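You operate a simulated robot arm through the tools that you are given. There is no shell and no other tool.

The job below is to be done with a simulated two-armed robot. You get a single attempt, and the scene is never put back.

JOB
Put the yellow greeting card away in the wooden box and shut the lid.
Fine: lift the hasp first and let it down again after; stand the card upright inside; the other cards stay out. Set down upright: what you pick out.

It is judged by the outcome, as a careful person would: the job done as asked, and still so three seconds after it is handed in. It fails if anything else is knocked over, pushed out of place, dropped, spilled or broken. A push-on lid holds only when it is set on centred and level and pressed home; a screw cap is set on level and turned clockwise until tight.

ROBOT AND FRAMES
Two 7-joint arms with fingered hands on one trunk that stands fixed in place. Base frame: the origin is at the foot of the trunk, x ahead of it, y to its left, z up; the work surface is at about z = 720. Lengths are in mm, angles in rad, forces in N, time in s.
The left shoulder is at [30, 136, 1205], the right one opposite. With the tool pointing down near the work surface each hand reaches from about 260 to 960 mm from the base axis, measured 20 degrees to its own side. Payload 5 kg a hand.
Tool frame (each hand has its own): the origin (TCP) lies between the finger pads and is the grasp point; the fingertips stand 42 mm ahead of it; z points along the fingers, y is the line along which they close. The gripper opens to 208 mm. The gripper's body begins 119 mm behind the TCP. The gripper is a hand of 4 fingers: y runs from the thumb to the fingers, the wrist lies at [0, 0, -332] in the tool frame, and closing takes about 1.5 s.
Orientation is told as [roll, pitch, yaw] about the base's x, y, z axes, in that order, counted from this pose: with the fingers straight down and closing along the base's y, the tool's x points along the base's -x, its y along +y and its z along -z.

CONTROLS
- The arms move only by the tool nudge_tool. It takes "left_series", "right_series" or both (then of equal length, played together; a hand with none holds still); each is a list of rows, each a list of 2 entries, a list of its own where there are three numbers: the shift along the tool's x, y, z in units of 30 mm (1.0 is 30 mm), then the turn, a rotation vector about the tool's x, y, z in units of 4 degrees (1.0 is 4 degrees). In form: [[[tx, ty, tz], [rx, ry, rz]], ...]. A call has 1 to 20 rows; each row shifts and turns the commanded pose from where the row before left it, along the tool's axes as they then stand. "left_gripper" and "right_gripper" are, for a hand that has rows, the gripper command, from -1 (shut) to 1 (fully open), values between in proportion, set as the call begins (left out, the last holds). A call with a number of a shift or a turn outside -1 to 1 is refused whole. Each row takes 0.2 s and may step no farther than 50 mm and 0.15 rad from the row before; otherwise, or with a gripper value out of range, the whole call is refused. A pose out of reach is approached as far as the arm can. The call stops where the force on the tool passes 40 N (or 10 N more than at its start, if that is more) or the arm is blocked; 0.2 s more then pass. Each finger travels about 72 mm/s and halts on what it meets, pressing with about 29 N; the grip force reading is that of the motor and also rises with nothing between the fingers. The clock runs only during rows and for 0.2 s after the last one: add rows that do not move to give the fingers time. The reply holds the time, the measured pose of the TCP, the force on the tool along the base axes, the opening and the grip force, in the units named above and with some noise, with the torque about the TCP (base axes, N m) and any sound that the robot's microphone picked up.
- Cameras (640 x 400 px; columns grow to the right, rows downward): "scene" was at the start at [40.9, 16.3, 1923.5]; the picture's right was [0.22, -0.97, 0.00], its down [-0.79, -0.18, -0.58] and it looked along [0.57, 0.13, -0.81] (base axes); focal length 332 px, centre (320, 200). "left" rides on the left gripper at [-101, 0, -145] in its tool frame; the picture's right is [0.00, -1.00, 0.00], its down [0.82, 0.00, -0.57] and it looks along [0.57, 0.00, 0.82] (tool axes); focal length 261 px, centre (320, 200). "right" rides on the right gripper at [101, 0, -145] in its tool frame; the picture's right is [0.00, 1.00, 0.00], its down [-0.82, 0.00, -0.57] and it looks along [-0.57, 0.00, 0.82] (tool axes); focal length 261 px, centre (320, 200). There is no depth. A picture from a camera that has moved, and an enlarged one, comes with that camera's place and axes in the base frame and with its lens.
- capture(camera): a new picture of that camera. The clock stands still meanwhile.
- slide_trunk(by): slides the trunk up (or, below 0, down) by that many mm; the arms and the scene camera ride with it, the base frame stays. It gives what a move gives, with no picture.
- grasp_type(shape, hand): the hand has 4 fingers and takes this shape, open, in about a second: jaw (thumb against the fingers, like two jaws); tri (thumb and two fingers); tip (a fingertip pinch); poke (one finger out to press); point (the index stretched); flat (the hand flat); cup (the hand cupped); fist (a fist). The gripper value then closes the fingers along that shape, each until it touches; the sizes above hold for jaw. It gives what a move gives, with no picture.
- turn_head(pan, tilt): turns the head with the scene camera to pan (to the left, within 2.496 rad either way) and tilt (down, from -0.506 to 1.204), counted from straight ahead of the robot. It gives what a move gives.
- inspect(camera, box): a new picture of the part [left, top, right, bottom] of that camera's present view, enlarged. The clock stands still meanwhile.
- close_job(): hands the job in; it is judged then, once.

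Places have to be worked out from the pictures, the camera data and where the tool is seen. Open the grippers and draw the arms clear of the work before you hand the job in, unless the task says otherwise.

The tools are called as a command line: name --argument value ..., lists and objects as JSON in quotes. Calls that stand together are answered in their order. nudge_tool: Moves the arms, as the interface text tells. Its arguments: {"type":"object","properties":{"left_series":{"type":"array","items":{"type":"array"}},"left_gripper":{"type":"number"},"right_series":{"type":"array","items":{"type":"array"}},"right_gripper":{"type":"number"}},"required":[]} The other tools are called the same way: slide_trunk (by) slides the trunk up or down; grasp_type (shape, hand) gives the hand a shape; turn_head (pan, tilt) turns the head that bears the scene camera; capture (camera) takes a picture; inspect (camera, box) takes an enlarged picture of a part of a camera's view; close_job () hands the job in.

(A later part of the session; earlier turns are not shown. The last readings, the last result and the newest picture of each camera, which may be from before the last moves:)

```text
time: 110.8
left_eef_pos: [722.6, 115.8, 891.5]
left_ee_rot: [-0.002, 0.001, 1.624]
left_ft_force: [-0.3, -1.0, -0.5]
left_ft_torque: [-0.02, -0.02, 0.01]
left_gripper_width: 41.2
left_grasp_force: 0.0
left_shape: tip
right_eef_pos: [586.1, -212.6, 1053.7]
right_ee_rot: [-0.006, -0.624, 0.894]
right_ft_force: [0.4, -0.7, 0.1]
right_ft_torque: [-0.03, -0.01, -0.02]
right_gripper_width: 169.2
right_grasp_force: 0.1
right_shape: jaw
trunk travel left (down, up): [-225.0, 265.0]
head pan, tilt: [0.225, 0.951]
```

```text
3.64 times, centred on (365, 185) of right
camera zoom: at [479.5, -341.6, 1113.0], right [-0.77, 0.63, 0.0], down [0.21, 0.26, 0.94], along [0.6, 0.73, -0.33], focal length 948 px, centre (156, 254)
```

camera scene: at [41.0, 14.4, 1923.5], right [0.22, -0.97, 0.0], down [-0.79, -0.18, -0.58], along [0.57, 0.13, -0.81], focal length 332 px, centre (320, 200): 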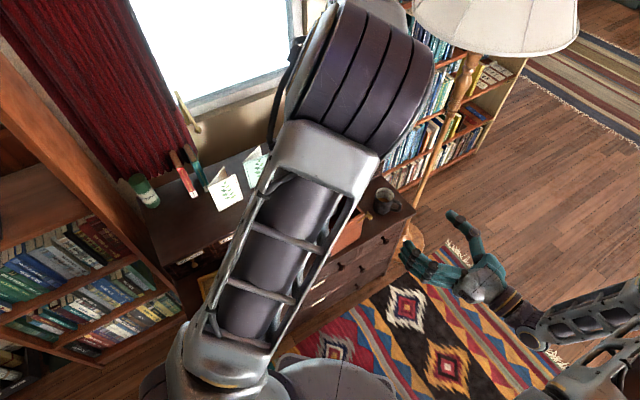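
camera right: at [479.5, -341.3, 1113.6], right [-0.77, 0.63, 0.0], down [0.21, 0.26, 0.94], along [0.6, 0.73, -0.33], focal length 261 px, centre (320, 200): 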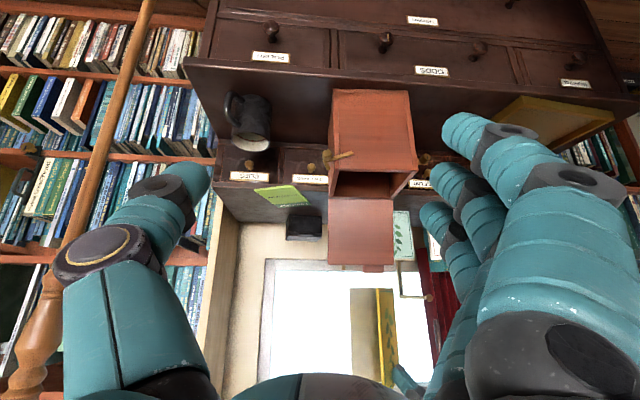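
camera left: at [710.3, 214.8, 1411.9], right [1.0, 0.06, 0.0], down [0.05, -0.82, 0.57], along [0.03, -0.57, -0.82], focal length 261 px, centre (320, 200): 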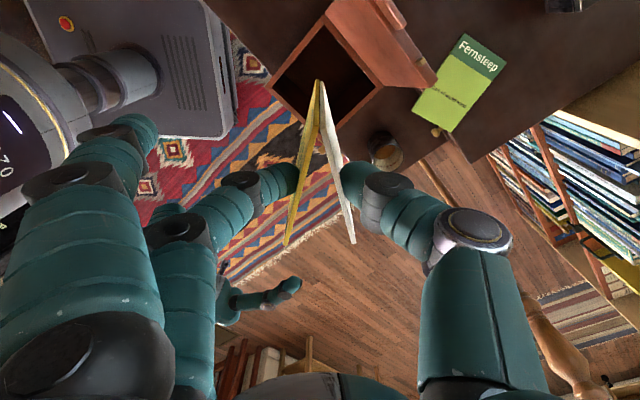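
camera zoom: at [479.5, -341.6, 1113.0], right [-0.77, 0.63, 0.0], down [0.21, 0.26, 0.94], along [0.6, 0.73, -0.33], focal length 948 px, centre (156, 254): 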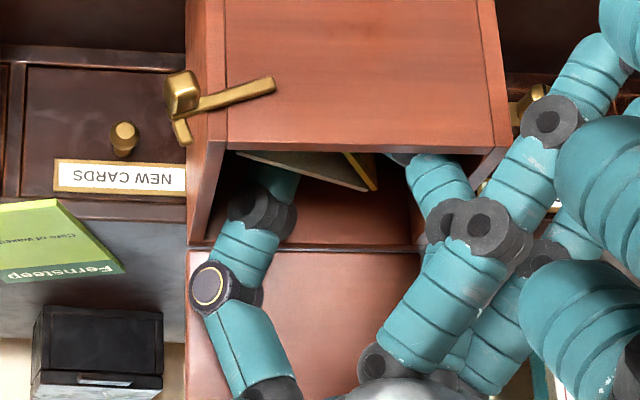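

The card is released and stands unmoved with clear gaps each side. I raise the left hand straight up.

nudge_tool --left_series '[[[0, 0, -0.3], [0, 0, 0]], [[0, 0, -0.4], [0, 0, 0]], [[0, 0, -0.7], [0, 0, 0]], [[0, 0, -0.9], [0, 0, 0]], [[0, 0, -0.9], [0, 0, 0]], [[0, 0, -0.9], [0, 0, 0]], [[0, 0, -0.9], [0, 0, 0]], [[0, 0, -0.9], [0, 0, 0]], [[0, 0, -0.9], [0, 0, 0]], [[0, 0, -0.9], [0, 0, 0]], [[0, 0, -0.9], [0, 0, 0]], [[0, 0, -0.9], [0, 0, 0]], [[0, 0, -0.9], [0, 0, 0]], [[0, 0, 0], [0, 0, 0]]]'

inspect --camera "left" --box '[220, 0, 480, 180]'

inspect --camera "right" --box '[280, 70, 440, 250]'

```text
time: 113.8
left_eef_pos: [722.1, 115.6, 1203.9]
left_ee_rot: [0.001, 0.0, 1.623]
left_ft_force: [0.6, 0.8, -0.1]
left_ft_torque: [-0.03, 0.05, 0.01]
left_gripper_width: 41.3
left_grasp_force: 0.0
left_shape: tip
right_eef_pos: [584.1, -212.1, 1054.0]
right_ee_rot: [-0.007, -0.623, 0.892]
right_ft_force: [0.4, 1.0, -0.4]
right_ft_torque: [0.06, 0.0, 0.01]
right_gripper_width: 169.4
right_grasp_force: 0.0
right_shape: jaw
trunk travel left (down, up): [-225.0, 265.0]
head pan, tilt: [0.225, 0.951]
```

```text
2.22 times, centred on (350, 90) of left
camera zoom: at [716.0, 216.7, 1348.4], right [1.0, 0.06, 0.0], down [0.05, -0.82, 0.57], along [0.03, -0.57, -0.82], focal length 579 px, centre (253, 444)
```

zoom: 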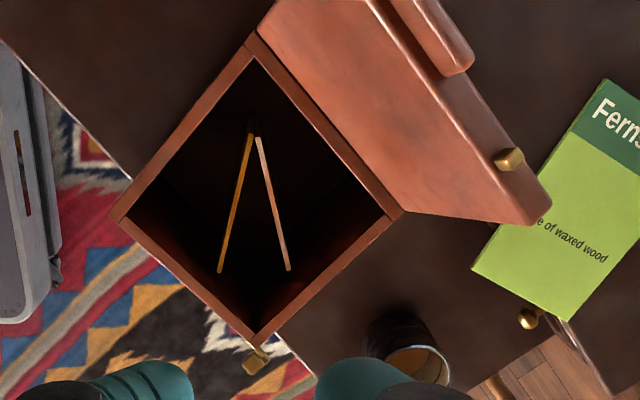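

```text
2.22 times, centred on (360, 160) of right
camera zoom: at [479.9, -341.7, 1112.8], right [-0.77, 0.63, 0.0], down [0.21, 0.26, 0.94], along [0.6, 0.73, -0.33], focal length 579 px, centre (231, 289)
```

zoom: 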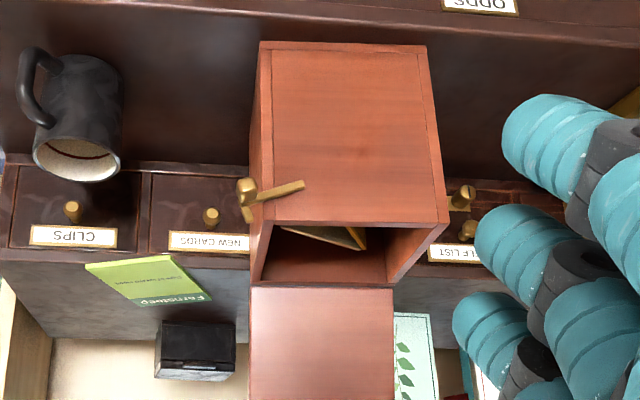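

The card stands upright on its own inside the box, well below the rim. For closing, I will push the lid forward from behind with the left hand and let it rest on the right thumb, lowering it on the reverse of the opening arc. First I raise the left hand, make a closed jaw, and turn it.

nudge_tool --left_series '[[[0, 0, -0.9], [0, 0, 0]], [[0, 0, -0.9], [0, 0, 0]], [[0, 0, -0.5], [0, 0, 0]]]'

grasp_type --shape "jaw" --hand "left"

nudge_tool --left_series '[[[0, 0, 0], [0, 0, 0.95]], [[0, 0, 0], [0, 0, 0.95]], [[0, 0, 0], [0, 0, 0.95]], [[0, 0, 0], [0, 0, 0.95]], [[0, 0, 0], [0, 0, 0.95]], [[0, 0, 0], [0, 0, 0.95]], [[0, 0, 0], [0, 0, 0.95]], [[0, 0, 0], [0, 0, 0.95]], [[0, 0, 0], [0, 0, 0.95]], [[0, 0, 0], [0, 0, 0.95]], [[0, 0, 0], [0, 0, 0.95]], [[0, 0, 0], [0, 0, 0.95]]]' --left_gripper -1

capture --camera "left"

capture --camera "scene"

```text
time: 114.6
left_eef_pos: [721.9, 116.5, 1273.4]
left_ee_rot: [0.0, -0.002, 1.623]
left_ft_force: [-0.4, 0.2, -0.1]
left_ft_torque: [0.01, -0.03, 0.01]
left_gripper_width: 41.2
left_grasp_force: 0.0
left_shape: tip
right_eef_pos: [583.7, -213.2, 1055.5]
right_ee_rot: [-0.006, -0.622, 0.894]
right_ft_force: [-0.4, 0.7, 0.1]
right_ft_torque: [-0.03, -0.02, 0.0]
right_gripper_width: 169.4
right_grasp_force: 0.0
right_shape: jaw
trunk travel left (down, up): [-225.0, 265.0]
head pan, tilt: [0.225, 0.951]
```

```text
time: 115.5
left_eef_pos: [722.5, 116.6, 1272.9]
left_ee_rot: [-0.001, 0.0, 1.622]
left_ft_force: [1.0, -0.7, -0.6]
left_ft_torque: [0.0, -0.03, 0.0]
left_gripper_width: 207.9
left_grasp_force: 0.0
left_shape: jaw
right_eef_pos: [584.4, -213.0, 1054.2]
right_ee_rot: [-0.007, -0.624, 0.894]
right_ft_force: [-0.3, 0.1, -1.3]
right_ft_torque: [-0.02, 0.02, 0.0]
right_gripper_width: 169.3
right_grasp_force: 0.1
right_shape: jaw
trunk travel left (down, up): [-225.0, 265.0]
head pan, tilt: [0.225, 0.951]
```

```text
time: 118.1
left_eef_pos: [723.1, 116.5, 1272.5]
left_ee_rot: [0.0, 0.001, 0.825]
left_ft_force: [1.2, -0.3, -0.5]
left_ft_torque: [-0.01, 0.01, -0.02]
left_gripper_width: 0.0
left_grasp_force: 29.0
left_shape: jaw
right_eef_pos: [585.0, -212.5, 1054.2]
right_ee_rot: [-0.009, -0.625, 0.896]
right_ft_force: [0.2, 0.9, 0.4]
right_ft_torque: [-0.03, 0.03, 0.01]
right_gripper_width: 169.2
right_grasp_force: 0.1
right_shape: jaw
trunk travel left (down, up): [-225.0, 265.0]
head pan, tilt: [0.225, 0.951]
```

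```text
taken
camera left: at [790.9, 190.2, 1416.8], right [0.74, -0.67, 0.0], down [-0.55, -0.61, 0.57], along [-0.39, -0.42, -0.82], focal length 261 px, centre (320, 200)
```

left: 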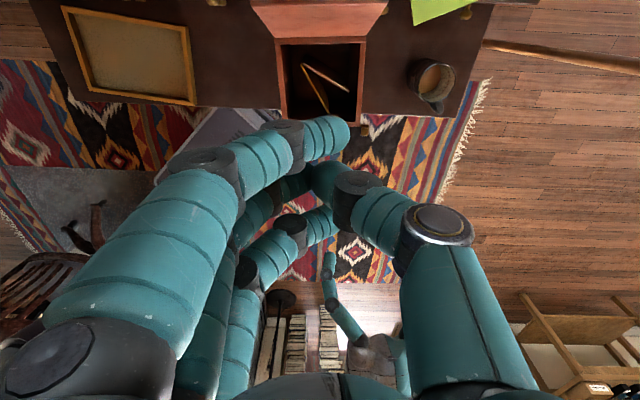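

```text
taken
camera scene: at [40.7, 16.0, 1923.5], right [0.22, -0.97, 0.0], down [-0.79, -0.18, -0.58], along [0.57, 0.13, -0.81], focal length 332 px, centre (320, 200)
```

scene: 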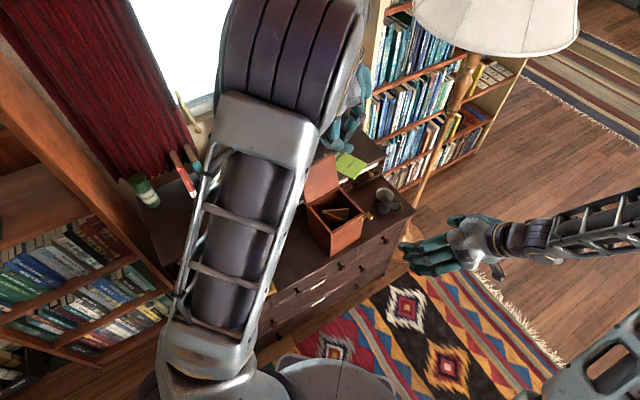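

The box is visible to the scene camera again; I zoom in to verify the card and the lid's pose.

inspect --camera "scene" --box '[270, 130, 430, 260]'

inspect --camera "left" --box '[220, 0, 420, 140]'

```text
3.08 times, centred on (350, 195) of scene
camera zoom: at [40.7, 16.0, 1923.5], right [0.22, -0.97, 0.0], down [-0.79, -0.18, -0.58], along [0.57, 0.13, -0.81], focal length 1022 px, centre (228, 215)
```

zoom: 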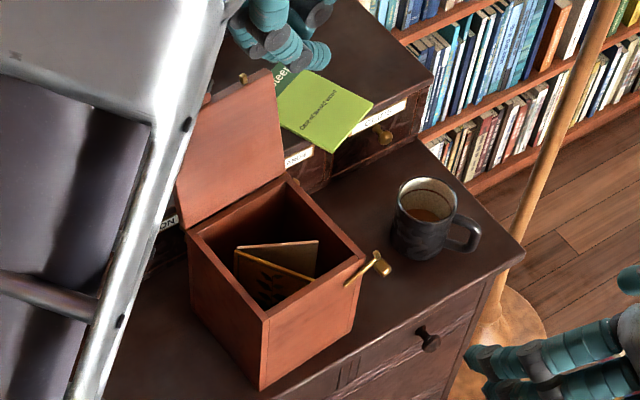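

```text
2.86 times, centred on (320, 70) of left
camera zoom: at [790.9, 190.2, 1416.8], right [0.74, -0.67, 0.0], down [-0.55, -0.61, 0.57], along [-0.39, -0.42, -0.82], focal length 745 px, centre (320, 571)
```

zoom: 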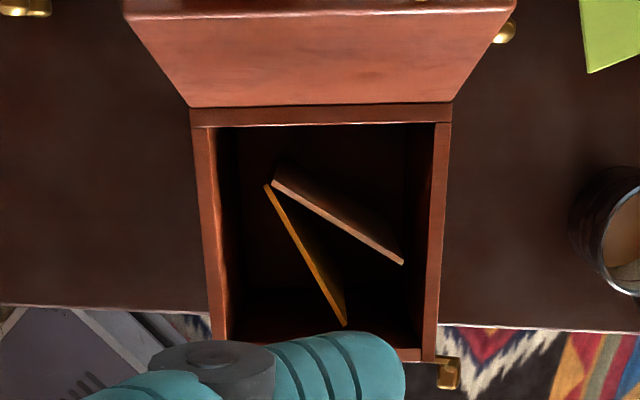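

The card stands upright in the middle of the box. I now level the right hand and bring its thumb back in front of the open lid, as the support on which the lid will come down.

nudge_tool --right_series '[[[0, 0, 0], [0, -0.98, 0]], [[0, 0, 0], [0, -0.98, 0]], [[0, 0, 0], [0, -0.98, 0]], [[0, 0, 0], [0, -0.98, 0]], [[0, 0, 0], [0, -0.98, 0]], [[0, 0, 0], [0, -0.98, 0]], [[0, 0, 0], [0, -0.98, 0]], [[0, 0, 0], [0, -0.98, 0]], [[0, 0, 0], [0, -0.98, 0]], [[0, 0, 0], [0, -0.98, 0]], [[0, 0, 0], [0, -0.98, 0]], [[0, 0, 0], [0, -0.98, 0]], [[0, 0, 0], [0, -0.98, 0]], [[0, 0, 0], [0, -0.98, 0]]]'

nudge_tool --right_series '[[[0, 0.954, 0.746], [0, 0, 0]], [[0, 0.954, 0.746], [0, 0, 0]], [[0, 0.954, 0.746], [0, 0, 0]], [[0, 0.954, 0.746], [0, 0, 0]], [[0, 0.954, 0.746], [0, 0, 0]], [[0, 0.954, 0.746], [0, 0, 0]], [[0, 0.954, 0.746], [0, 0, 0]], [[0, 0.954, 0.746], [0, 0, 0]], [[0, 0, 0], [0, 0, 0]]]'

inspect --camera "scene" --box '[250, 130, 450, 280]'

capture --camera "right"

```text
time: 121.1
left_eef_pos: [723.3, 117.1, 1272.4]
left_ee_rot: [0.0, 0.001, 0.827]
left_ft_force: [0.9, -0.4, 0.2]
left_ft_torque: [0.06, 0.0, -0.01]
left_gripper_width: 0.0
left_grasp_force: 28.9
left_shape: jaw
right_eef_pos: [585.5, -213.0, 1053.9]
right_ee_rot: [-2.679, -1.557, -2.714]
right_ft_force: [0.2, -0.1, -0.1]
right_ft_torque: [0.0, 0.0, 0.03]
right_gripper_width: 169.4
right_grasp_force: 0.1
right_shape: jaw
trunk travel left (down, up): [-225.0, 265.0]
head pan, tilt: [0.225, 0.951]
```

```text
time: 123.1
left_eef_pos: [722.3, 114.2, 1272.9]
left_ee_rot: [0.0, 0.001, 0.825]
left_ft_force: [0.1, -0.3, 0.2]
left_ft_torque: [0.09, 0.0, -0.03]
left_gripper_width: 0.1
left_grasp_force: 29.1
left_shape: jaw
right_eef_pos: [520.5, 70.3, 1054.6]
right_ee_rot: [-2.662, -1.558, -2.733]
right_ft_force: [-0.3, -0.1, 0.4]
right_ft_torque: [-0.02, 0.01, 0.04]
right_gripper_width: 169.4
right_grasp_force: 0.1
right_shape: jaw
trunk travel left (down, up): [-225.0, 265.0]
head pan, tilt: [0.225, 0.951]
```

```text
2.67 times, centred on (350, 205) of scene
camera zoom: at [40.4, 14.8, 1923.5], right [0.22, -0.97, 0.0], down [-0.79, -0.18, -0.58], along [0.57, 0.13, -0.81], focal length 886 px, centre (240, 187)
```

zoom: 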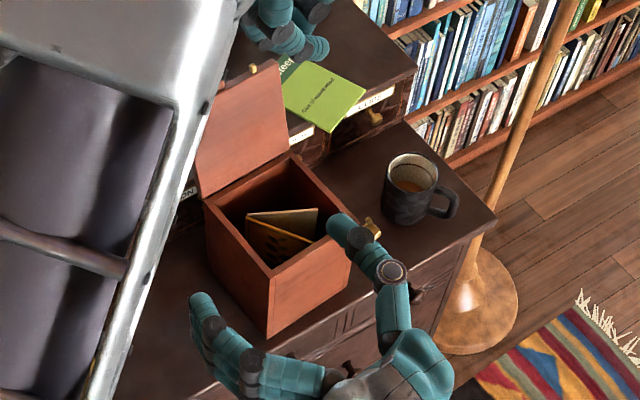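

```text
taken
camera right: at [429.6, -40.7, 952.2], right [-0.78, 0.63, 0.0], down [-0.37, -0.45, 0.81], along [0.51, 0.63, 0.58], focal length 261 px, centre (320, 200)
```

right: 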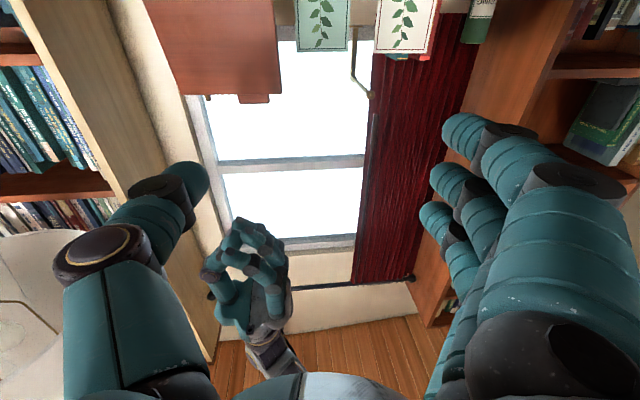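

Clear path. I advance the right thumb over the box to where it will catch the lid at about 84°.

nudge_tool --right_series '[[[0, 0, 0.892], [0, 0, 0]], [[0, 0, 0.892], [0, 0, 0]], [[0, 0, 0.892], [0, 0, 0]], [[0, 0, 0.892], [0, 0, 0]], [[0, 0, 0.892], [0, 0, 0]], [[0, 0, 0.892], [0, 0, 0]], [[0, 0, 0], [0, 0, 0]]]'

inspect --camera "scene" --box '[250, 130, 450, 280]'

capture --camera "right"

```text
time: 124.7
left_eef_pos: [722.7, 114.6, 1272.3]
left_ee_rot: [0.0, 0.0, 0.827]
left_ft_force: [-0.4, -0.3, -0.2]
left_ft_torque: [0.11, -0.06, 0.01]
left_gripper_width: 0.3
left_grasp_force: 29.2
left_shape: jaw
right_eef_pos: [621.0, 195.4, 1056.4]
right_ee_rot: [-2.648, -1.559, -2.746]
right_ft_force: [0.0, -0.7, -0.7]
right_ft_torque: [0.03, 0.01, 0.03]
right_gripper_width: 169.1
right_grasp_force: 0.0
right_shape: jaw
trunk travel left (down, up): [-225.0, 265.0]
head pan, tilt: [0.225, 0.951]
```

```text
2.67 times, centred on (350, 205) of scene
camera zoom: at [40.4, 14.9, 1923.5], right [0.22, -0.97, 0.0], down [-0.79, -0.18, -0.58], along [0.57, 0.13, -0.81], focal length 886 px, centre (240, 187)
```

zoom: 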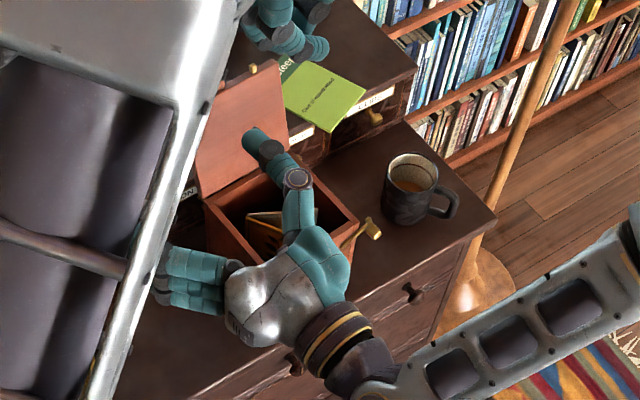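

```text
taken
camera right: at [530.5, 83.9, 953.8], right [-0.78, 0.63, 0.0], down [-0.37, -0.45, 0.81], along [0.51, 0.63, 0.58], focal length 261 px, centre (320, 200)
```

right: 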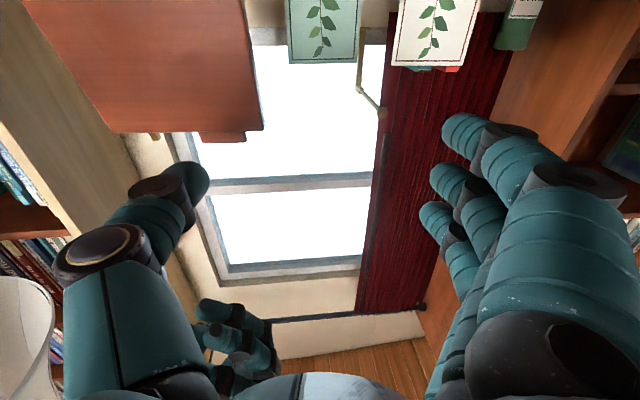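

The catcher thumb is in place. Now I take the closed left hand behind the lid and lower it to about z≈1085.

nudge_tool --left_series '[[[-0.923, -0.065, 0], [0, 0, 0]], [[-0.923, -0.065, 0], [0, 0, 0]], [[-0.923, -0.065, 0], [0, 0, 0]], [[-0.923, -0.065, 0], [0, 0, 0]], [[-0.923, -0.065, 0], [0, 0, 0]], [[-0.923, -0.065, 0], [0, 0, 0]], [[-0.923, -0.065, 0], [0, 0, 0]], [[0, 0, 0.89], [0, 0, 0]], [[0, 0, 0.89], [0, 0, 0]], [[0, 0, 0.89], [0, 0, 0]], [[0, 0, 0.89], [0, 0, 0]], [[0, 0, 0.89], [0, 0, 0]], [[0, 0, 0.89], [0, 0, 0]], [[0, 0, 0.89], [0, 0, 0]], [[0, 0, 0], [0, 0, 0]]]'

capture --camera "left"

inspect --camera "scene" --box '[250, 110, 450, 260]'

capture --camera "right"

```text
time: 127.9
left_eef_pos: [862.8, 250.3, 1087.1]
left_ee_rot: [0.0, 0.001, 0.828]
left_ft_force: [0.3, -0.1, 0.4]
left_ft_torque: [0.03, -0.02, -0.01]
left_gripper_width: 0.0
left_grasp_force: 28.8
left_shape: jaw
right_eef_pos: [620.5, 196.3, 1056.9]
right_ee_rot: [-2.615, -1.558, -2.778]
right_ft_force: [0.1, -0.5, -0.2]
right_ft_torque: [-0.02, 0.05, -0.05]
right_gripper_width: 169.3
right_grasp_force: 0.0
right_shape: jaw
trunk travel left (down, up): [-225.0, 265.0]
head pan, tilt: [0.225, 0.951]
```

```text
taken
camera left: at [931.7, 323.9, 1231.5], right [0.74, -0.67, 0.0], down [-0.55, -0.61, 0.57], along [-0.39, -0.42, -0.82], focal length 261 px, centre (320, 200)
```

left: 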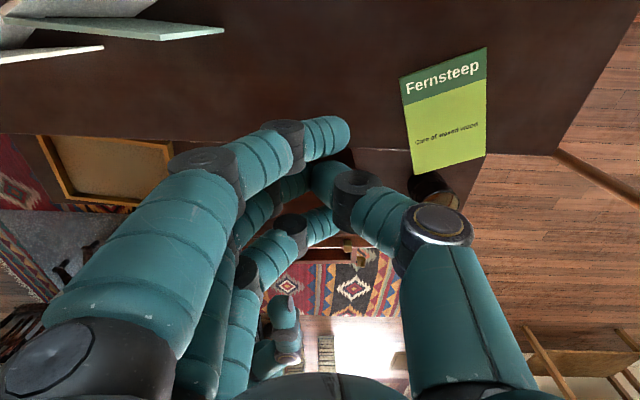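

```text
2.67 times, centred on (350, 185) of scene
camera zoom: at [40.0, 15.9, 1923.5], right [0.22, -0.97, 0.0], down [-0.79, -0.18, -0.58], along [0.57, 0.13, -0.81], focal length 886 px, centre (240, 240)
```

zoom: 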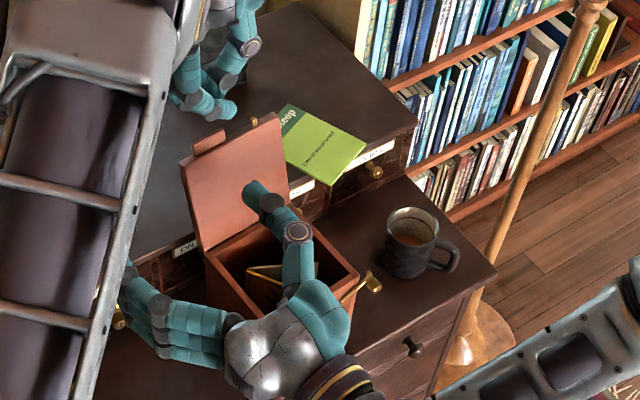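

```text
taken
camera right: at [530.1, 84.4, 954.1], right [-0.78, 0.63, 0.0], down [-0.37, -0.45, 0.81], along [0.51, 0.63, 0.58], focal length 261 px, centre (320, 200)
```

right: 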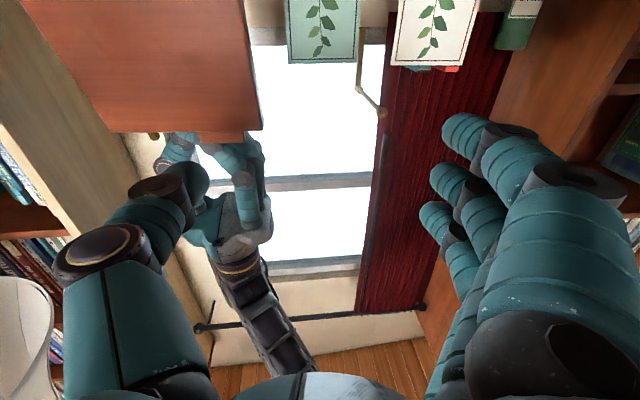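

The left fingertips are just behind the lid's upper edge. I lower 20 mm for overlap and push gently forward (toward the front), in small steps.

nudge_tool --left_series '[[[0, 0, 0.33], [0, 0, 0]], [[0, 0, 0.33], [0, 0, 0]], [[0.25, 0, 0], [0, 0, 0]], [[0.25, 0, 0], [0, 0, 0]], [[0.25, 0, 0], [0, 0, 0]], [[0.25, 0, 0], [0, 0, 0]]]'

inspect --camera "scene" --box '[250, 110, 450, 260]'

inspect --camera "right" --box '[20, 0, 340, 220]'

```text
time: 129.3
left_eef_pos: [844.8, 227.8, 1065.7]
left_ee_rot: [0.001, -0.001, 0.828]
left_ft_force: [0.6, -0.5, 0.2]
left_ft_torque: [-0.01, 0.02, 0.0]
left_gripper_width: 0.2
left_grasp_force: 29.4
left_shape: jaw
right_eef_pos: [622.2, 196.3, 1055.4]
right_ee_rot: [-2.61, -1.558, -2.783]
right_ft_force: [0.0, 0.1, 0.4]
right_ft_torque: [-0.03, 0.01, 0.0]
right_gripper_width: 169.3
right_grasp_force: 0.1
right_shape: jaw
trunk travel left (down, up): [-225.0, 265.0]
head pan, tilt: [0.225, 0.951]
```

```text
2.67 times, centred on (350, 185) of scene
camera zoom: at [40.8, 16.2, 1923.5], right [0.22, -0.97, 0.0], down [-0.79, -0.18, -0.58], along [0.57, 0.13, -0.81], focal length 886 px, centre (240, 240)
```

zoom: 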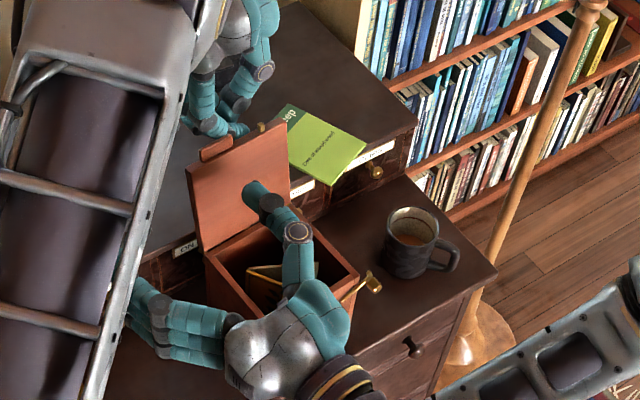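

```text
1.82 times, centred on (180, 110) of right
camera zoom: at [530.5, 84.6, 953.8], right [-0.78, 0.63, 0.0], down [-0.37, -0.45, 0.81], along [0.51, 0.63, 0.58], focal length 474 px, centre (574, 364)
```

zoom: 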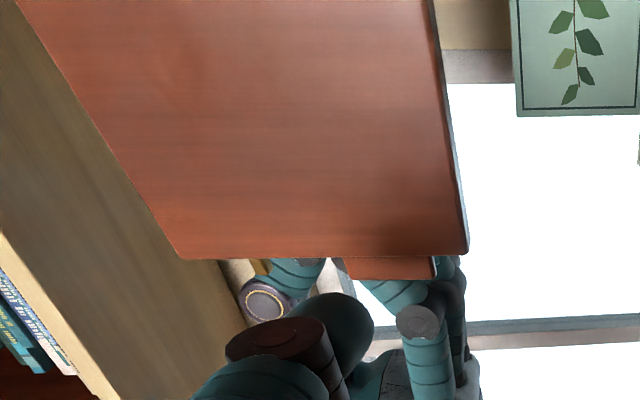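

The lid is following the push with negligible force. I continue toward vertical.

nudge_tool --left_series '[[[0.2, 0, 0], [0, 0, 0]], [[0.2, 0, 0], [0, 0, 0]], [[0.2, 0, 0], [0, 0, 0]], [[0.2, 0, 0], [0, 0, 0]]]'

inspect --camera "scene" --box '[250, 110, 450, 260]'

inspect --camera "right" --box '[20, 0, 340, 220]'

```text
time: 130.3
left_eef_pos: [828.4, 212.1, 1065.9]
left_ee_rot: [0.0, -0.001, 0.828]
left_ft_force: [-0.3, 0.1, -0.5]
left_ft_torque: [0.0, -0.05, 0.02]
left_gripper_width: 0.1
left_grasp_force: 29.0
left_shape: jaw
right_eef_pos: [621.4, 195.8, 1056.9]
right_ee_rot: [-2.621, -1.559, -2.773]
right_ft_force: [-0.2, 0.1, 0.4]
right_ft_torque: [0.02, 0.0, 0.0]
right_gripper_width: 169.3
right_grasp_force: 0.1
right_shape: jaw
trunk travel left (down, up): [-225.0, 265.0]
head pan, tilt: [0.225, 0.951]
```

```text
2.67 times, centred on (350, 185) of scene
camera zoom: at [40.8, 16.0, 1923.5], right [0.22, -0.97, 0.0], down [-0.79, -0.18, -0.58], along [0.57, 0.13, -0.81], focal length 886 px, centre (240, 240)
```

zoom: 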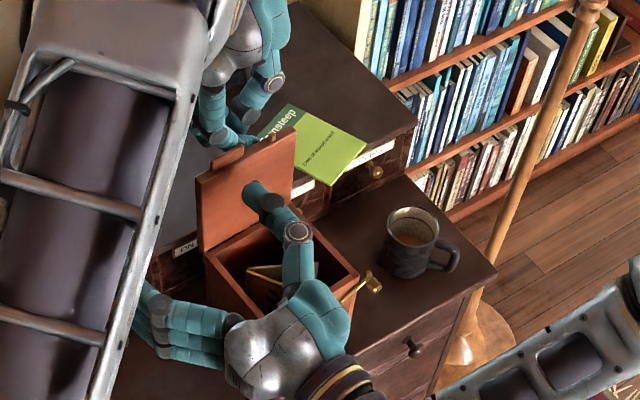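

```text
1.82 times, centred on (180, 110) of right
camera zoom: at [530.5, 84.5, 953.7], right [-0.78, 0.63, 0.0], down [-0.37, -0.45, 0.81], along [0.51, 0.63, 0.58], focal length 474 px, centre (574, 364)
```

zoom: 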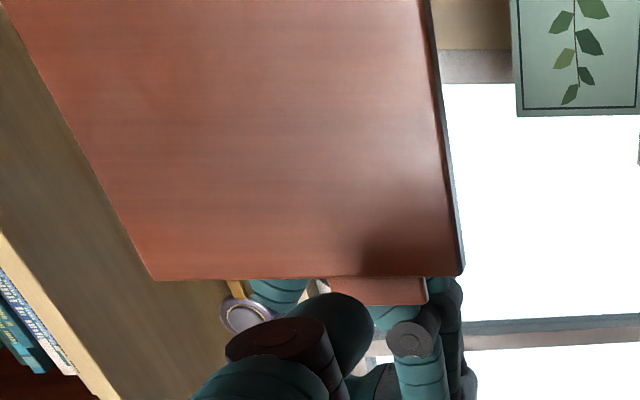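

The lid nears vertical with the thumb waiting in front. I push the last bit.

nudge_tool --left_series '[[[0.2, 0, 0], [0, 0, 0]], [[0.2, 0, 0], [0, 0, 0]], [[0.15, 0, 0], [0, 0, 0]], [[0, 0, 0], [0, 0, 0]]]'

inspect --camera "scene" --box '[250, 110, 450, 260]'

inspect --camera "right" --box '[20, 0, 340, 220]'

```text
time: 131.3
left_eef_pos: [817.9, 198.3, 1064.8]
left_ee_rot: [-0.001, 0.0, 0.828]
left_ft_force: [-0.1, 0.8, 0.9]
left_ft_torque: [0.02, -0.03, 0.02]
left_gripper_width: 0.0
left_grasp_force: 29.3
left_shape: jaw
right_eef_pos: [621.3, 197.1, 1056.0]
right_ee_rot: [-2.608, -1.557, -2.784]
right_ft_force: [-0.6, -0.9, -0.5]
right_ft_torque: [0.01, -0.02, 0.0]
right_gripper_width: 169.6
right_grasp_force: 0.0
right_shape: jaw
trunk travel left (down, up): [-225.0, 265.0]
head pan, tilt: [0.225, 0.951]
```

```text
2.67 times, centred on (350, 185) of scene
camera zoom: at [41.1, 16.4, 1923.4], right [0.22, -0.97, 0.0], down [-0.79, -0.18, -0.58], along [0.57, 0.13, -0.81], focal length 886 px, centre (240, 240)
```

zoom: 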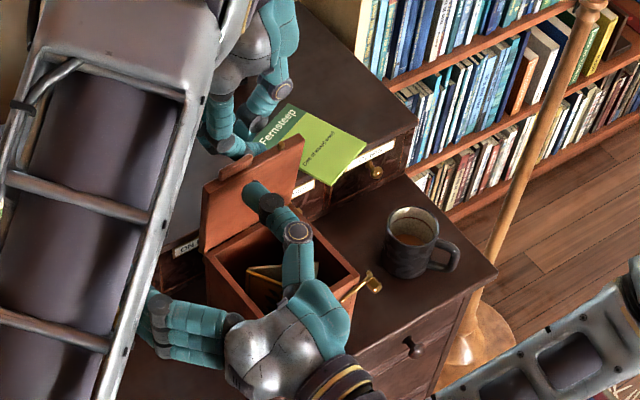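

```text
1.82 times, centred on (180, 110) of right
camera zoom: at [530.6, 84.7, 953.6], right [-0.78, 0.63, 0.0], down [-0.37, -0.45, 0.81], along [0.51, 0.63, 0.58], focal length 474 px, centre (574, 364)
```

zoom: 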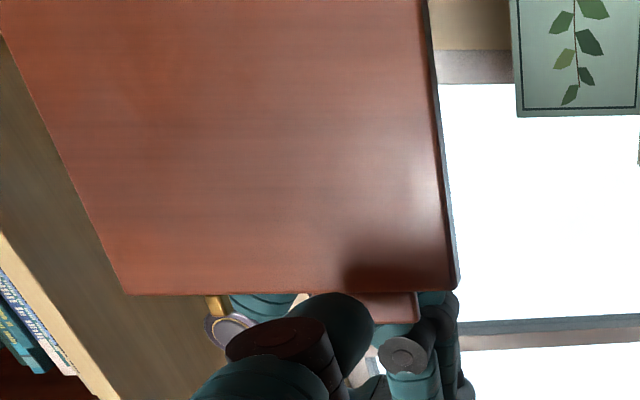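

nudge_tool --left_series '[[[0.15, 0, 0], [0, 0, 0]], [[0.15, 0, 0], [0, 0, 0]], [[0.15, 0, 0], [0, 0, 0]], [[0, 0, 0], [0, 0, 0]]]'

inspect --camera "scene" --box '[250, 110, 450, 260]'

inspect --camera "right" --box '[20, 0, 340, 220]'

```text
time: 132.3
left_eef_pos: [808.0, 188.7, 1065.5]
left_ee_rot: [0.002, -0.002, 0.826]
left_ft_force: [-0.5, 0.2, -0.5]
left_ft_torque: [-0.03, 0.02, -0.01]
left_gripper_width: 0.0
left_grasp_force: 28.9
left_shape: jaw
right_eef_pos: [619.4, 195.8, 1056.3]
right_ee_rot: [-2.609, -1.559, -2.783]
right_ft_force: [0.2, 0.7, 0.5]
right_ft_torque: [0.0, -0.01, 0.0]
right_gripper_width: 169.2
right_grasp_force: 0.1
right_shape: jaw
trunk travel left (down, up): [-225.0, 265.0]
head pan, tilt: [0.225, 0.951]
```

```text
2.67 times, centred on (350, 185) of scene
camera zoom: at [41.1, 16.4, 1923.4], right [0.22, -0.97, 0.0], down [-0.79, -0.18, -0.58], along [0.57, 0.13, -0.81], focal length 886 px, centre (240, 240)
```

zoom: 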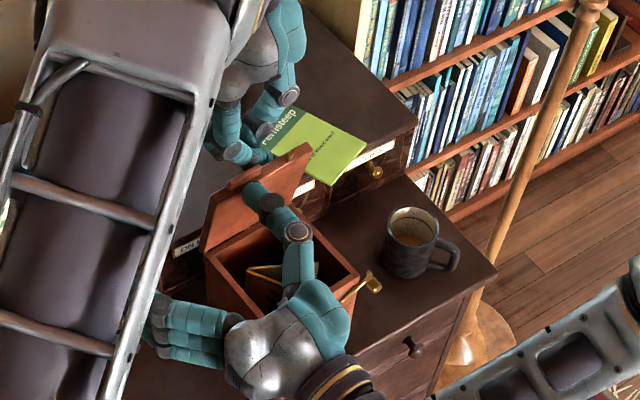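

```text
1.82 times, centred on (180, 110) of right
camera zoom: at [530.6, 84.7, 953.7], right [-0.78, 0.63, 0.0], down [-0.37, -0.45, 0.81], along [0.51, 0.63, 0.58], focal length 474 px, centre (574, 364)
```

zoom: 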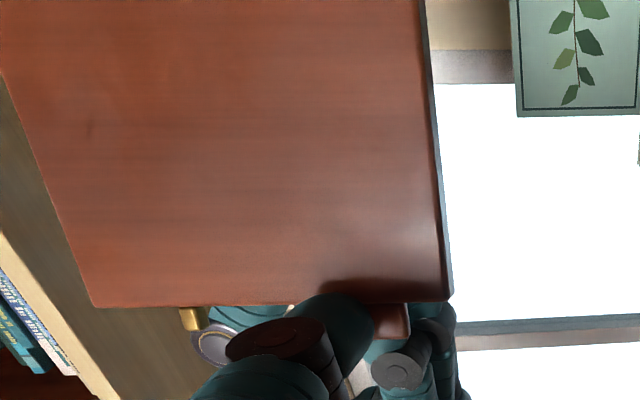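

nudge_tool --left_series '[[[0.12, 0, 0], [0, 0, 0]], [[0.12, 0, 0], [0, 0, 0]], [[0, 0, 0], [0, 0, 0]]]'

inspect --camera "scene" --box '[250, 110, 450, 260]'

inspect --camera "right" --box '[20, 0, 340, 220]'

```text
time: 133.1
left_eef_pos: [805.0, 184.9, 1066.3]
left_ee_rot: [0.001, -0.002, 0.828]
left_ft_force: [11.8, 10.2, -3.1]
left_ft_torque: [0.29, -0.44, 0.24]
left_gripper_width: 0.0
left_grasp_force: 28.9
left_shape: jaw
right_eef_pos: [620.6, 197.1, 1056.3]
right_ee_rot: [-2.605, -1.556, -2.786]
right_ft_force: [-10.7, -8.7, 1.6]
right_ft_torque: [-0.12, -0.16, -1.39]
right_gripper_width: 169.2
right_grasp_force: 0.0
right_shape: jaw
trunk travel left (down, up): [-225.0, 265.0]
head pan, tilt: [0.225, 0.951]
```

```text
2.67 times, centred on (350, 185) of scene
camera zoom: at [40.9, 16.5, 1923.5], right [0.22, -0.97, 0.0], down [-0.79, -0.18, -0.58], along [0.57, 0.13, -0.81], focal length 886 px, centre (240, 240)
```

zoom: 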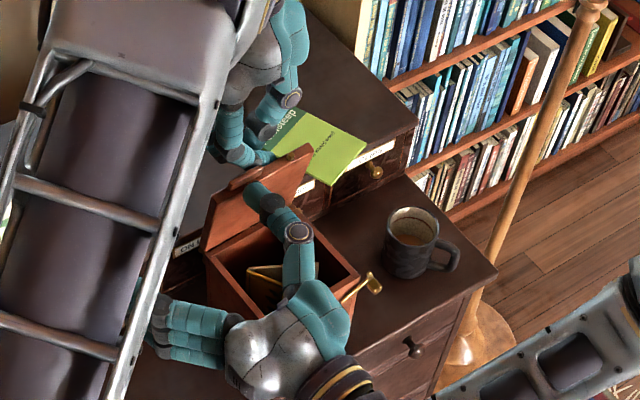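

```text
1.82 times, centred on (180, 110) of right
camera zoom: at [530.2, 84.5, 953.5], right [-0.78, 0.63, 0.0], down [-0.37, -0.45, 0.81], along [0.51, 0.63, 0.58], focal length 474 px, centre (574, 364)
```

zoom: 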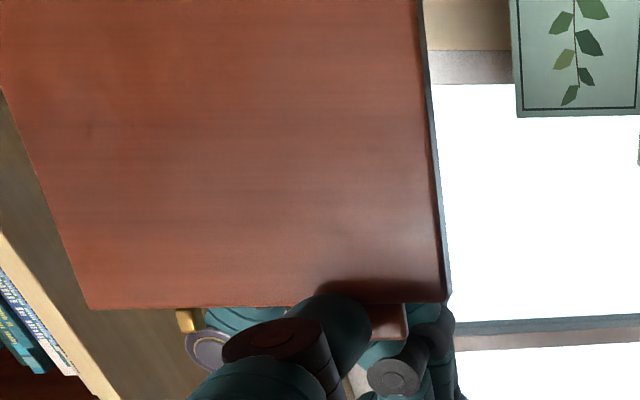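

The lid now rests against the right thumb (lightly squeezed between both hands). I move both together: the thumb retreats along the arc while the left hand follows, to bring the lid past vertical.

nudge_tool --right_series '[[[0.077, 0, -0.36], [0, 0, 0]], [[0.103, 0, -0.353], [0, 0, 0]], [[0.123, 0, -0.343], [0, 0, 0]]]' --left_series '[[[0.2, 0, 0], [0, 0, 0]], [[0.27, 0, 0], [0, 0, 0]], [[0.25, 0, 0], [0, 0, 0]]]'

inspect --camera "scene" --box '[250, 110, 450, 260]'

inspect --camera "right" --box '[20, 0, 340, 220]'

```text
time: 133.9
left_eef_pos: [787.1, 166.1, 1065.0]
left_ee_rot: [-0.001, 0.001, 0.826]
left_ft_force: [-1.0, -0.6, 0.0]
left_ft_torque: [0.02, 0.0, 0.01]
left_gripper_width: 0.0
left_grasp_force: 29.3
left_shape: jaw
right_eef_pos: [600.7, 170.5, 1047.1]
right_ee_rot: [-2.651, -1.558, -2.744]
right_ft_force: [-0.7, -1.4, -0.2]
right_ft_torque: [0.0, 0.01, -0.05]
right_gripper_width: 169.4
right_grasp_force: 0.0
right_shape: jaw
trunk travel left (down, up): [-225.0, 265.0]
head pan, tilt: [0.225, 0.951]
```

```text
2.67 times, centred on (350, 185) of scene
camera zoom: at [40.4, 15.5, 1923.5], right [0.22, -0.97, 0.0], down [-0.79, -0.18, -0.58], along [0.57, 0.13, -0.81], focal length 886 px, centre (240, 240)
```

zoom: 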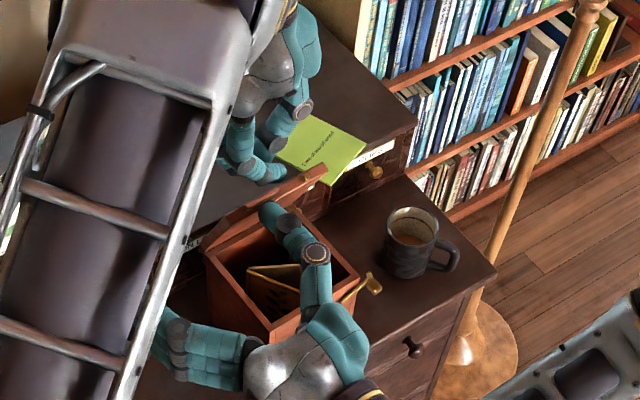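

```text
1.82 times, centred on (180, 110) of right
camera zoom: at [510.8, 59.0, 945.5], right [-0.78, 0.63, 0.0], down [-0.37, -0.45, 0.81], along [0.51, 0.63, 0.58], focal length 474 px, centre (574, 364)
```

zoom: 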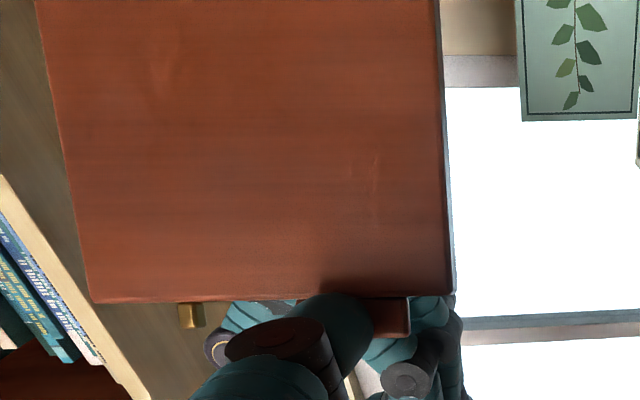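

The lid has passed vertical and leans on the thumb. I lower the thumb further along the arc (left hand held) and check that the lid follows.

nudge_tool --right_series '[[[0.147, 0, -0.333], [0, 0, 0]], [[0.173, 0, -0.323], [0, 0, 0]], [[0.193, 0, -0.31], [0, 0, 0]], [[0.217, 0, -0.297], [0, 0, 0]]]'

inspect --camera "scene" --box '[250, 110, 450, 260]'

inspect --camera "right" --box '[20, 0, 340, 220]'

```text
time: 134.9
left_eef_pos: [787.3, 165.6, 1065.9]
left_ee_rot: [0.0, 0.0, 0.827]
left_ft_force: [0.5, 0.0, -0.2]
left_ft_torque: [0.01, 0.0, -0.01]
left_gripper_width: 0.0
left_grasp_force: 28.8
left_shape: jaw
right_eef_pos: [577.0, 142.8, 1024.8]
right_ee_rot: [-2.659, -1.559, -2.735]
right_ft_force: [-0.3, 0.0, -0.5]
right_ft_torque: [0.03, 0.03, -0.06]
right_gripper_width: 169.4
right_grasp_force: 0.0
right_shape: jaw
trunk travel left (down, up): [-225.0, 265.0]
head pan, tilt: [0.225, 0.951]
```

```text
2.67 times, centred on (350, 185) of scene
camera zoom: at [40.9, 16.0, 1923.5], right [0.22, -0.97, 0.0], down [-0.79, -0.18, -0.58], along [0.57, 0.13, -0.81], focal length 886 px, centre (240, 240)
```

zoom: 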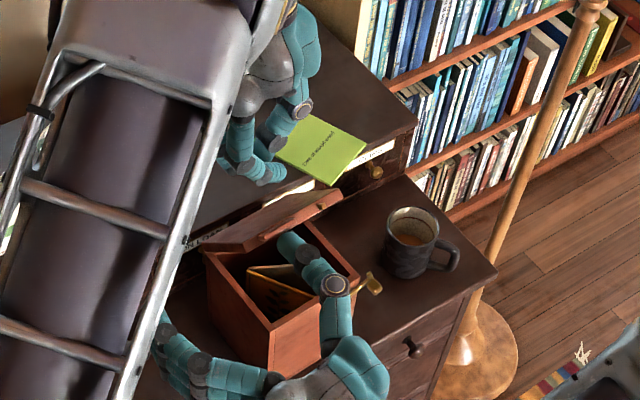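

```text
1.82 times, centred on (180, 110) of right
camera zoom: at [487.4, 30.4, 922.1], right [-0.78, 0.63, 0.0], down [-0.37, -0.45, 0.81], along [0.51, 0.63, 0.58], focal length 474 px, centre (574, 364)
```

zoom: 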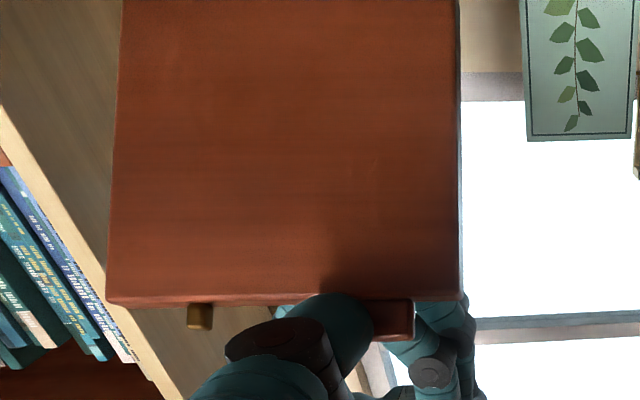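

The lid rides down on the thumb nicely. I continue the arc to about 20°, raising the left hand clear at the same time.

nudge_tool --right_series '[[[0.237, 0, -0.283], [0, 0, 0]], [[0.253, 0, -0.263], [0, 0, 0]], [[0.27, 0, -0.24], [0, 0, 0]], [[0.29, 0, -0.23], [0, 0, 0]], [[0.303, 0, -0.203], [0, 0, 0]], [[0.317, 0, -0.18], [0, 0, 0]], [[0.33, 0, -0.163], [0, 0, 0]], [[0.337, 0, -0.137], [0, 0, 0]], [[0.35, 0, -0.113], [0, 0, 0]]]' --left_series '[[[-0.5, 0, -0.5], [0, 0, 0]], [[0, 0, -0.8], [0, 0, 0]], [[0, 0, -0.8], [0, 0, 0]], [[0, 0, -0.8], [0, 0, 0]], [[0, 0, -0.8], [0, 0, 0]], [[0, 0, -0.8], [0, 0, 0]], [[0, 0, -0.8], [0, 0, 0]], [[0, 0, 0], [0, 0, 0]], [[0, 0, 0], [0, 0, 0]]]'

inspect --camera "scene" --box '[250, 110, 450, 260]'

inspect --camera "right" --box '[20, 40, 340, 260]'

```text
time: 136.9
left_eef_pos: [798.2, 177.4, 1223.2]
left_ee_rot: [-0.001, 0.0, 0.828]
left_ft_force: [-0.8, 0.2, 0.4]
left_ft_torque: [-0.01, -0.03, 0.0]
left_gripper_width: 0.0
left_grasp_force: 29.1
left_shape: jaw
right_eef_pos: [543.2, 100.3, 943.3]
right_ee_rot: [-2.605, -1.559, -2.789]
right_ft_force: [-0.8, -0.1, -1.0]
right_ft_torque: [0.0, 0.11, -0.06]
right_gripper_width: 169.5
right_grasp_force: 0.0
right_shape: jaw
trunk travel left (down, up): [-225.0, 265.0]
head pan, tilt: [0.225, 0.951]
```

```text
2.67 times, centred on (350, 185) of scene
camera zoom: at [40.6, 16.1, 1923.5], right [0.22, -0.97, 0.0], down [-0.79, -0.18, -0.58], along [0.57, 0.13, -0.81], focal length 886 px, centre (240, 240)
```

zoom: 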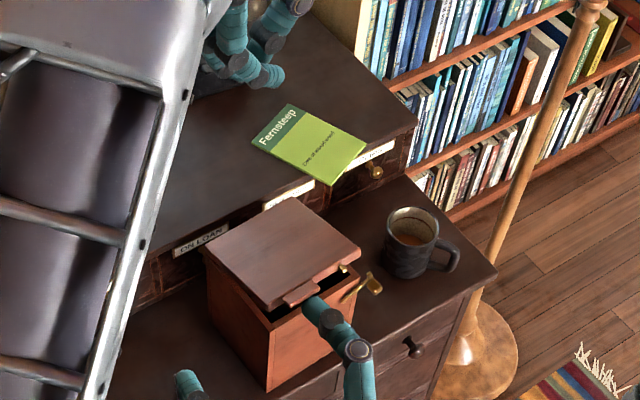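

```text
1.82 times, centred on (180, 150) of right
camera zoom: at [453.4, -12.0, 840.5], right [-0.78, 0.63, 0.0], down [-0.37, -0.45, 0.81], along [0.51, 0.63, 0.58], focal length 474 px, centre (574, 291)
```

zoom: 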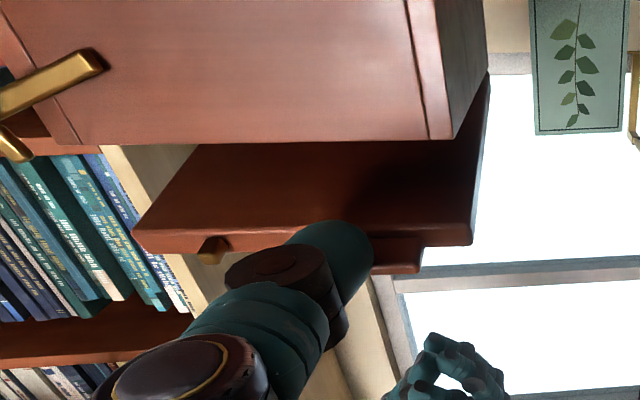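

The lid is about 20° open. I lower it the rest of the way gently, easing the thumb slightly outward so it stays under the tab only.

nudge_tool --right_series '[[[0.357, 0, -0.1], [0, 0, 0]], [[0.36, 0, -0.09], [0, 0, 0]], [[0.3, 0, -0.06], [0, 0, 0]], [[0.25, 0, -0.05], [0, 0, 0]], [[0.25, 0, -0.03], [0, 0, 0]], [[0.2, 0, -0.02], [0, 0, 0]], [[0.2, 0, 0], [0, 0, 0]]]'

inspect --camera "scene" --box '[270, 140, 430, 260]'

inspect --camera "right" --box '[20, 40, 340, 260]'

```text
time: 138.5
left_eef_pos: [798.4, 177.4, 1223.6]
left_ee_rot: [0.001, -0.002, 0.827]
left_ft_force: [0.1, -1.0, 0.1]
left_ft_torque: [0.01, 0.02, -0.02]
left_gripper_width: 0.0
left_grasp_force: 28.8
left_shape: jaw
right_eef_pos: [538.0, 92.0, 885.9]
right_ee_rot: [-2.602, -1.56, -2.79]
right_ft_force: [1.0, -0.7, 0.1]
right_ft_torque: [0.03, 0.01, 0.0]
right_gripper_width: 169.6
right_grasp_force: 0.1
right_shape: jaw
trunk travel left (down, up): [-225.0, 265.0]
head pan, tilt: [0.225, 0.951]
```

```text
3.33 times, centred on (350, 200) of scene
camera zoom: at [41.0, 16.1, 1923.5], right [0.22, -0.97, 0.0], down [-0.79, -0.18, -0.58], along [0.57, 0.13, -0.81], focal length 1108 px, centre (220, 200)
```

zoom: 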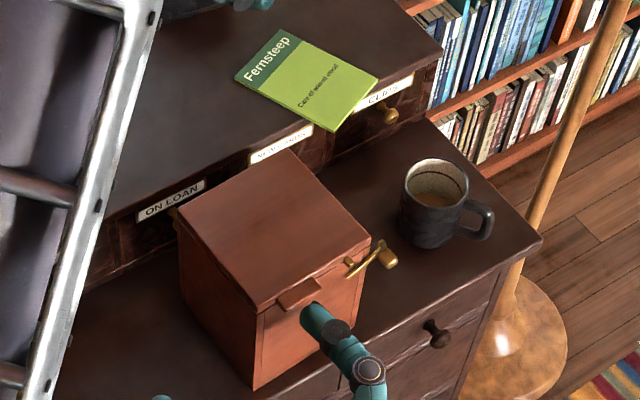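

```text
1.82 times, centred on (180, 150) of right
camera zoom: at [448.4, -19.5, 783.1], right [-0.78, 0.63, 0.0], down [-0.37, -0.45, 0.81], along [0.51, 0.63, 0.58], focal length 474 px, centre (574, 291)
```

zoom: 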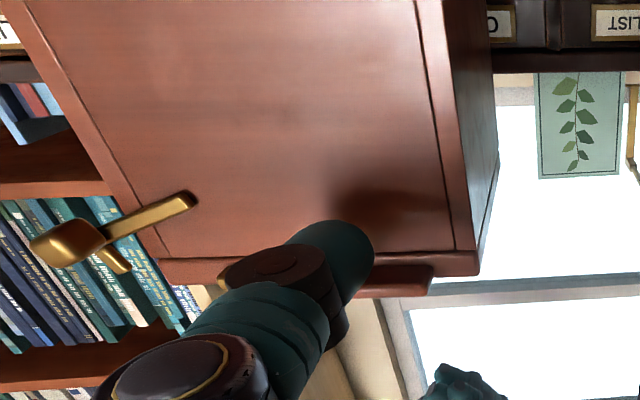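

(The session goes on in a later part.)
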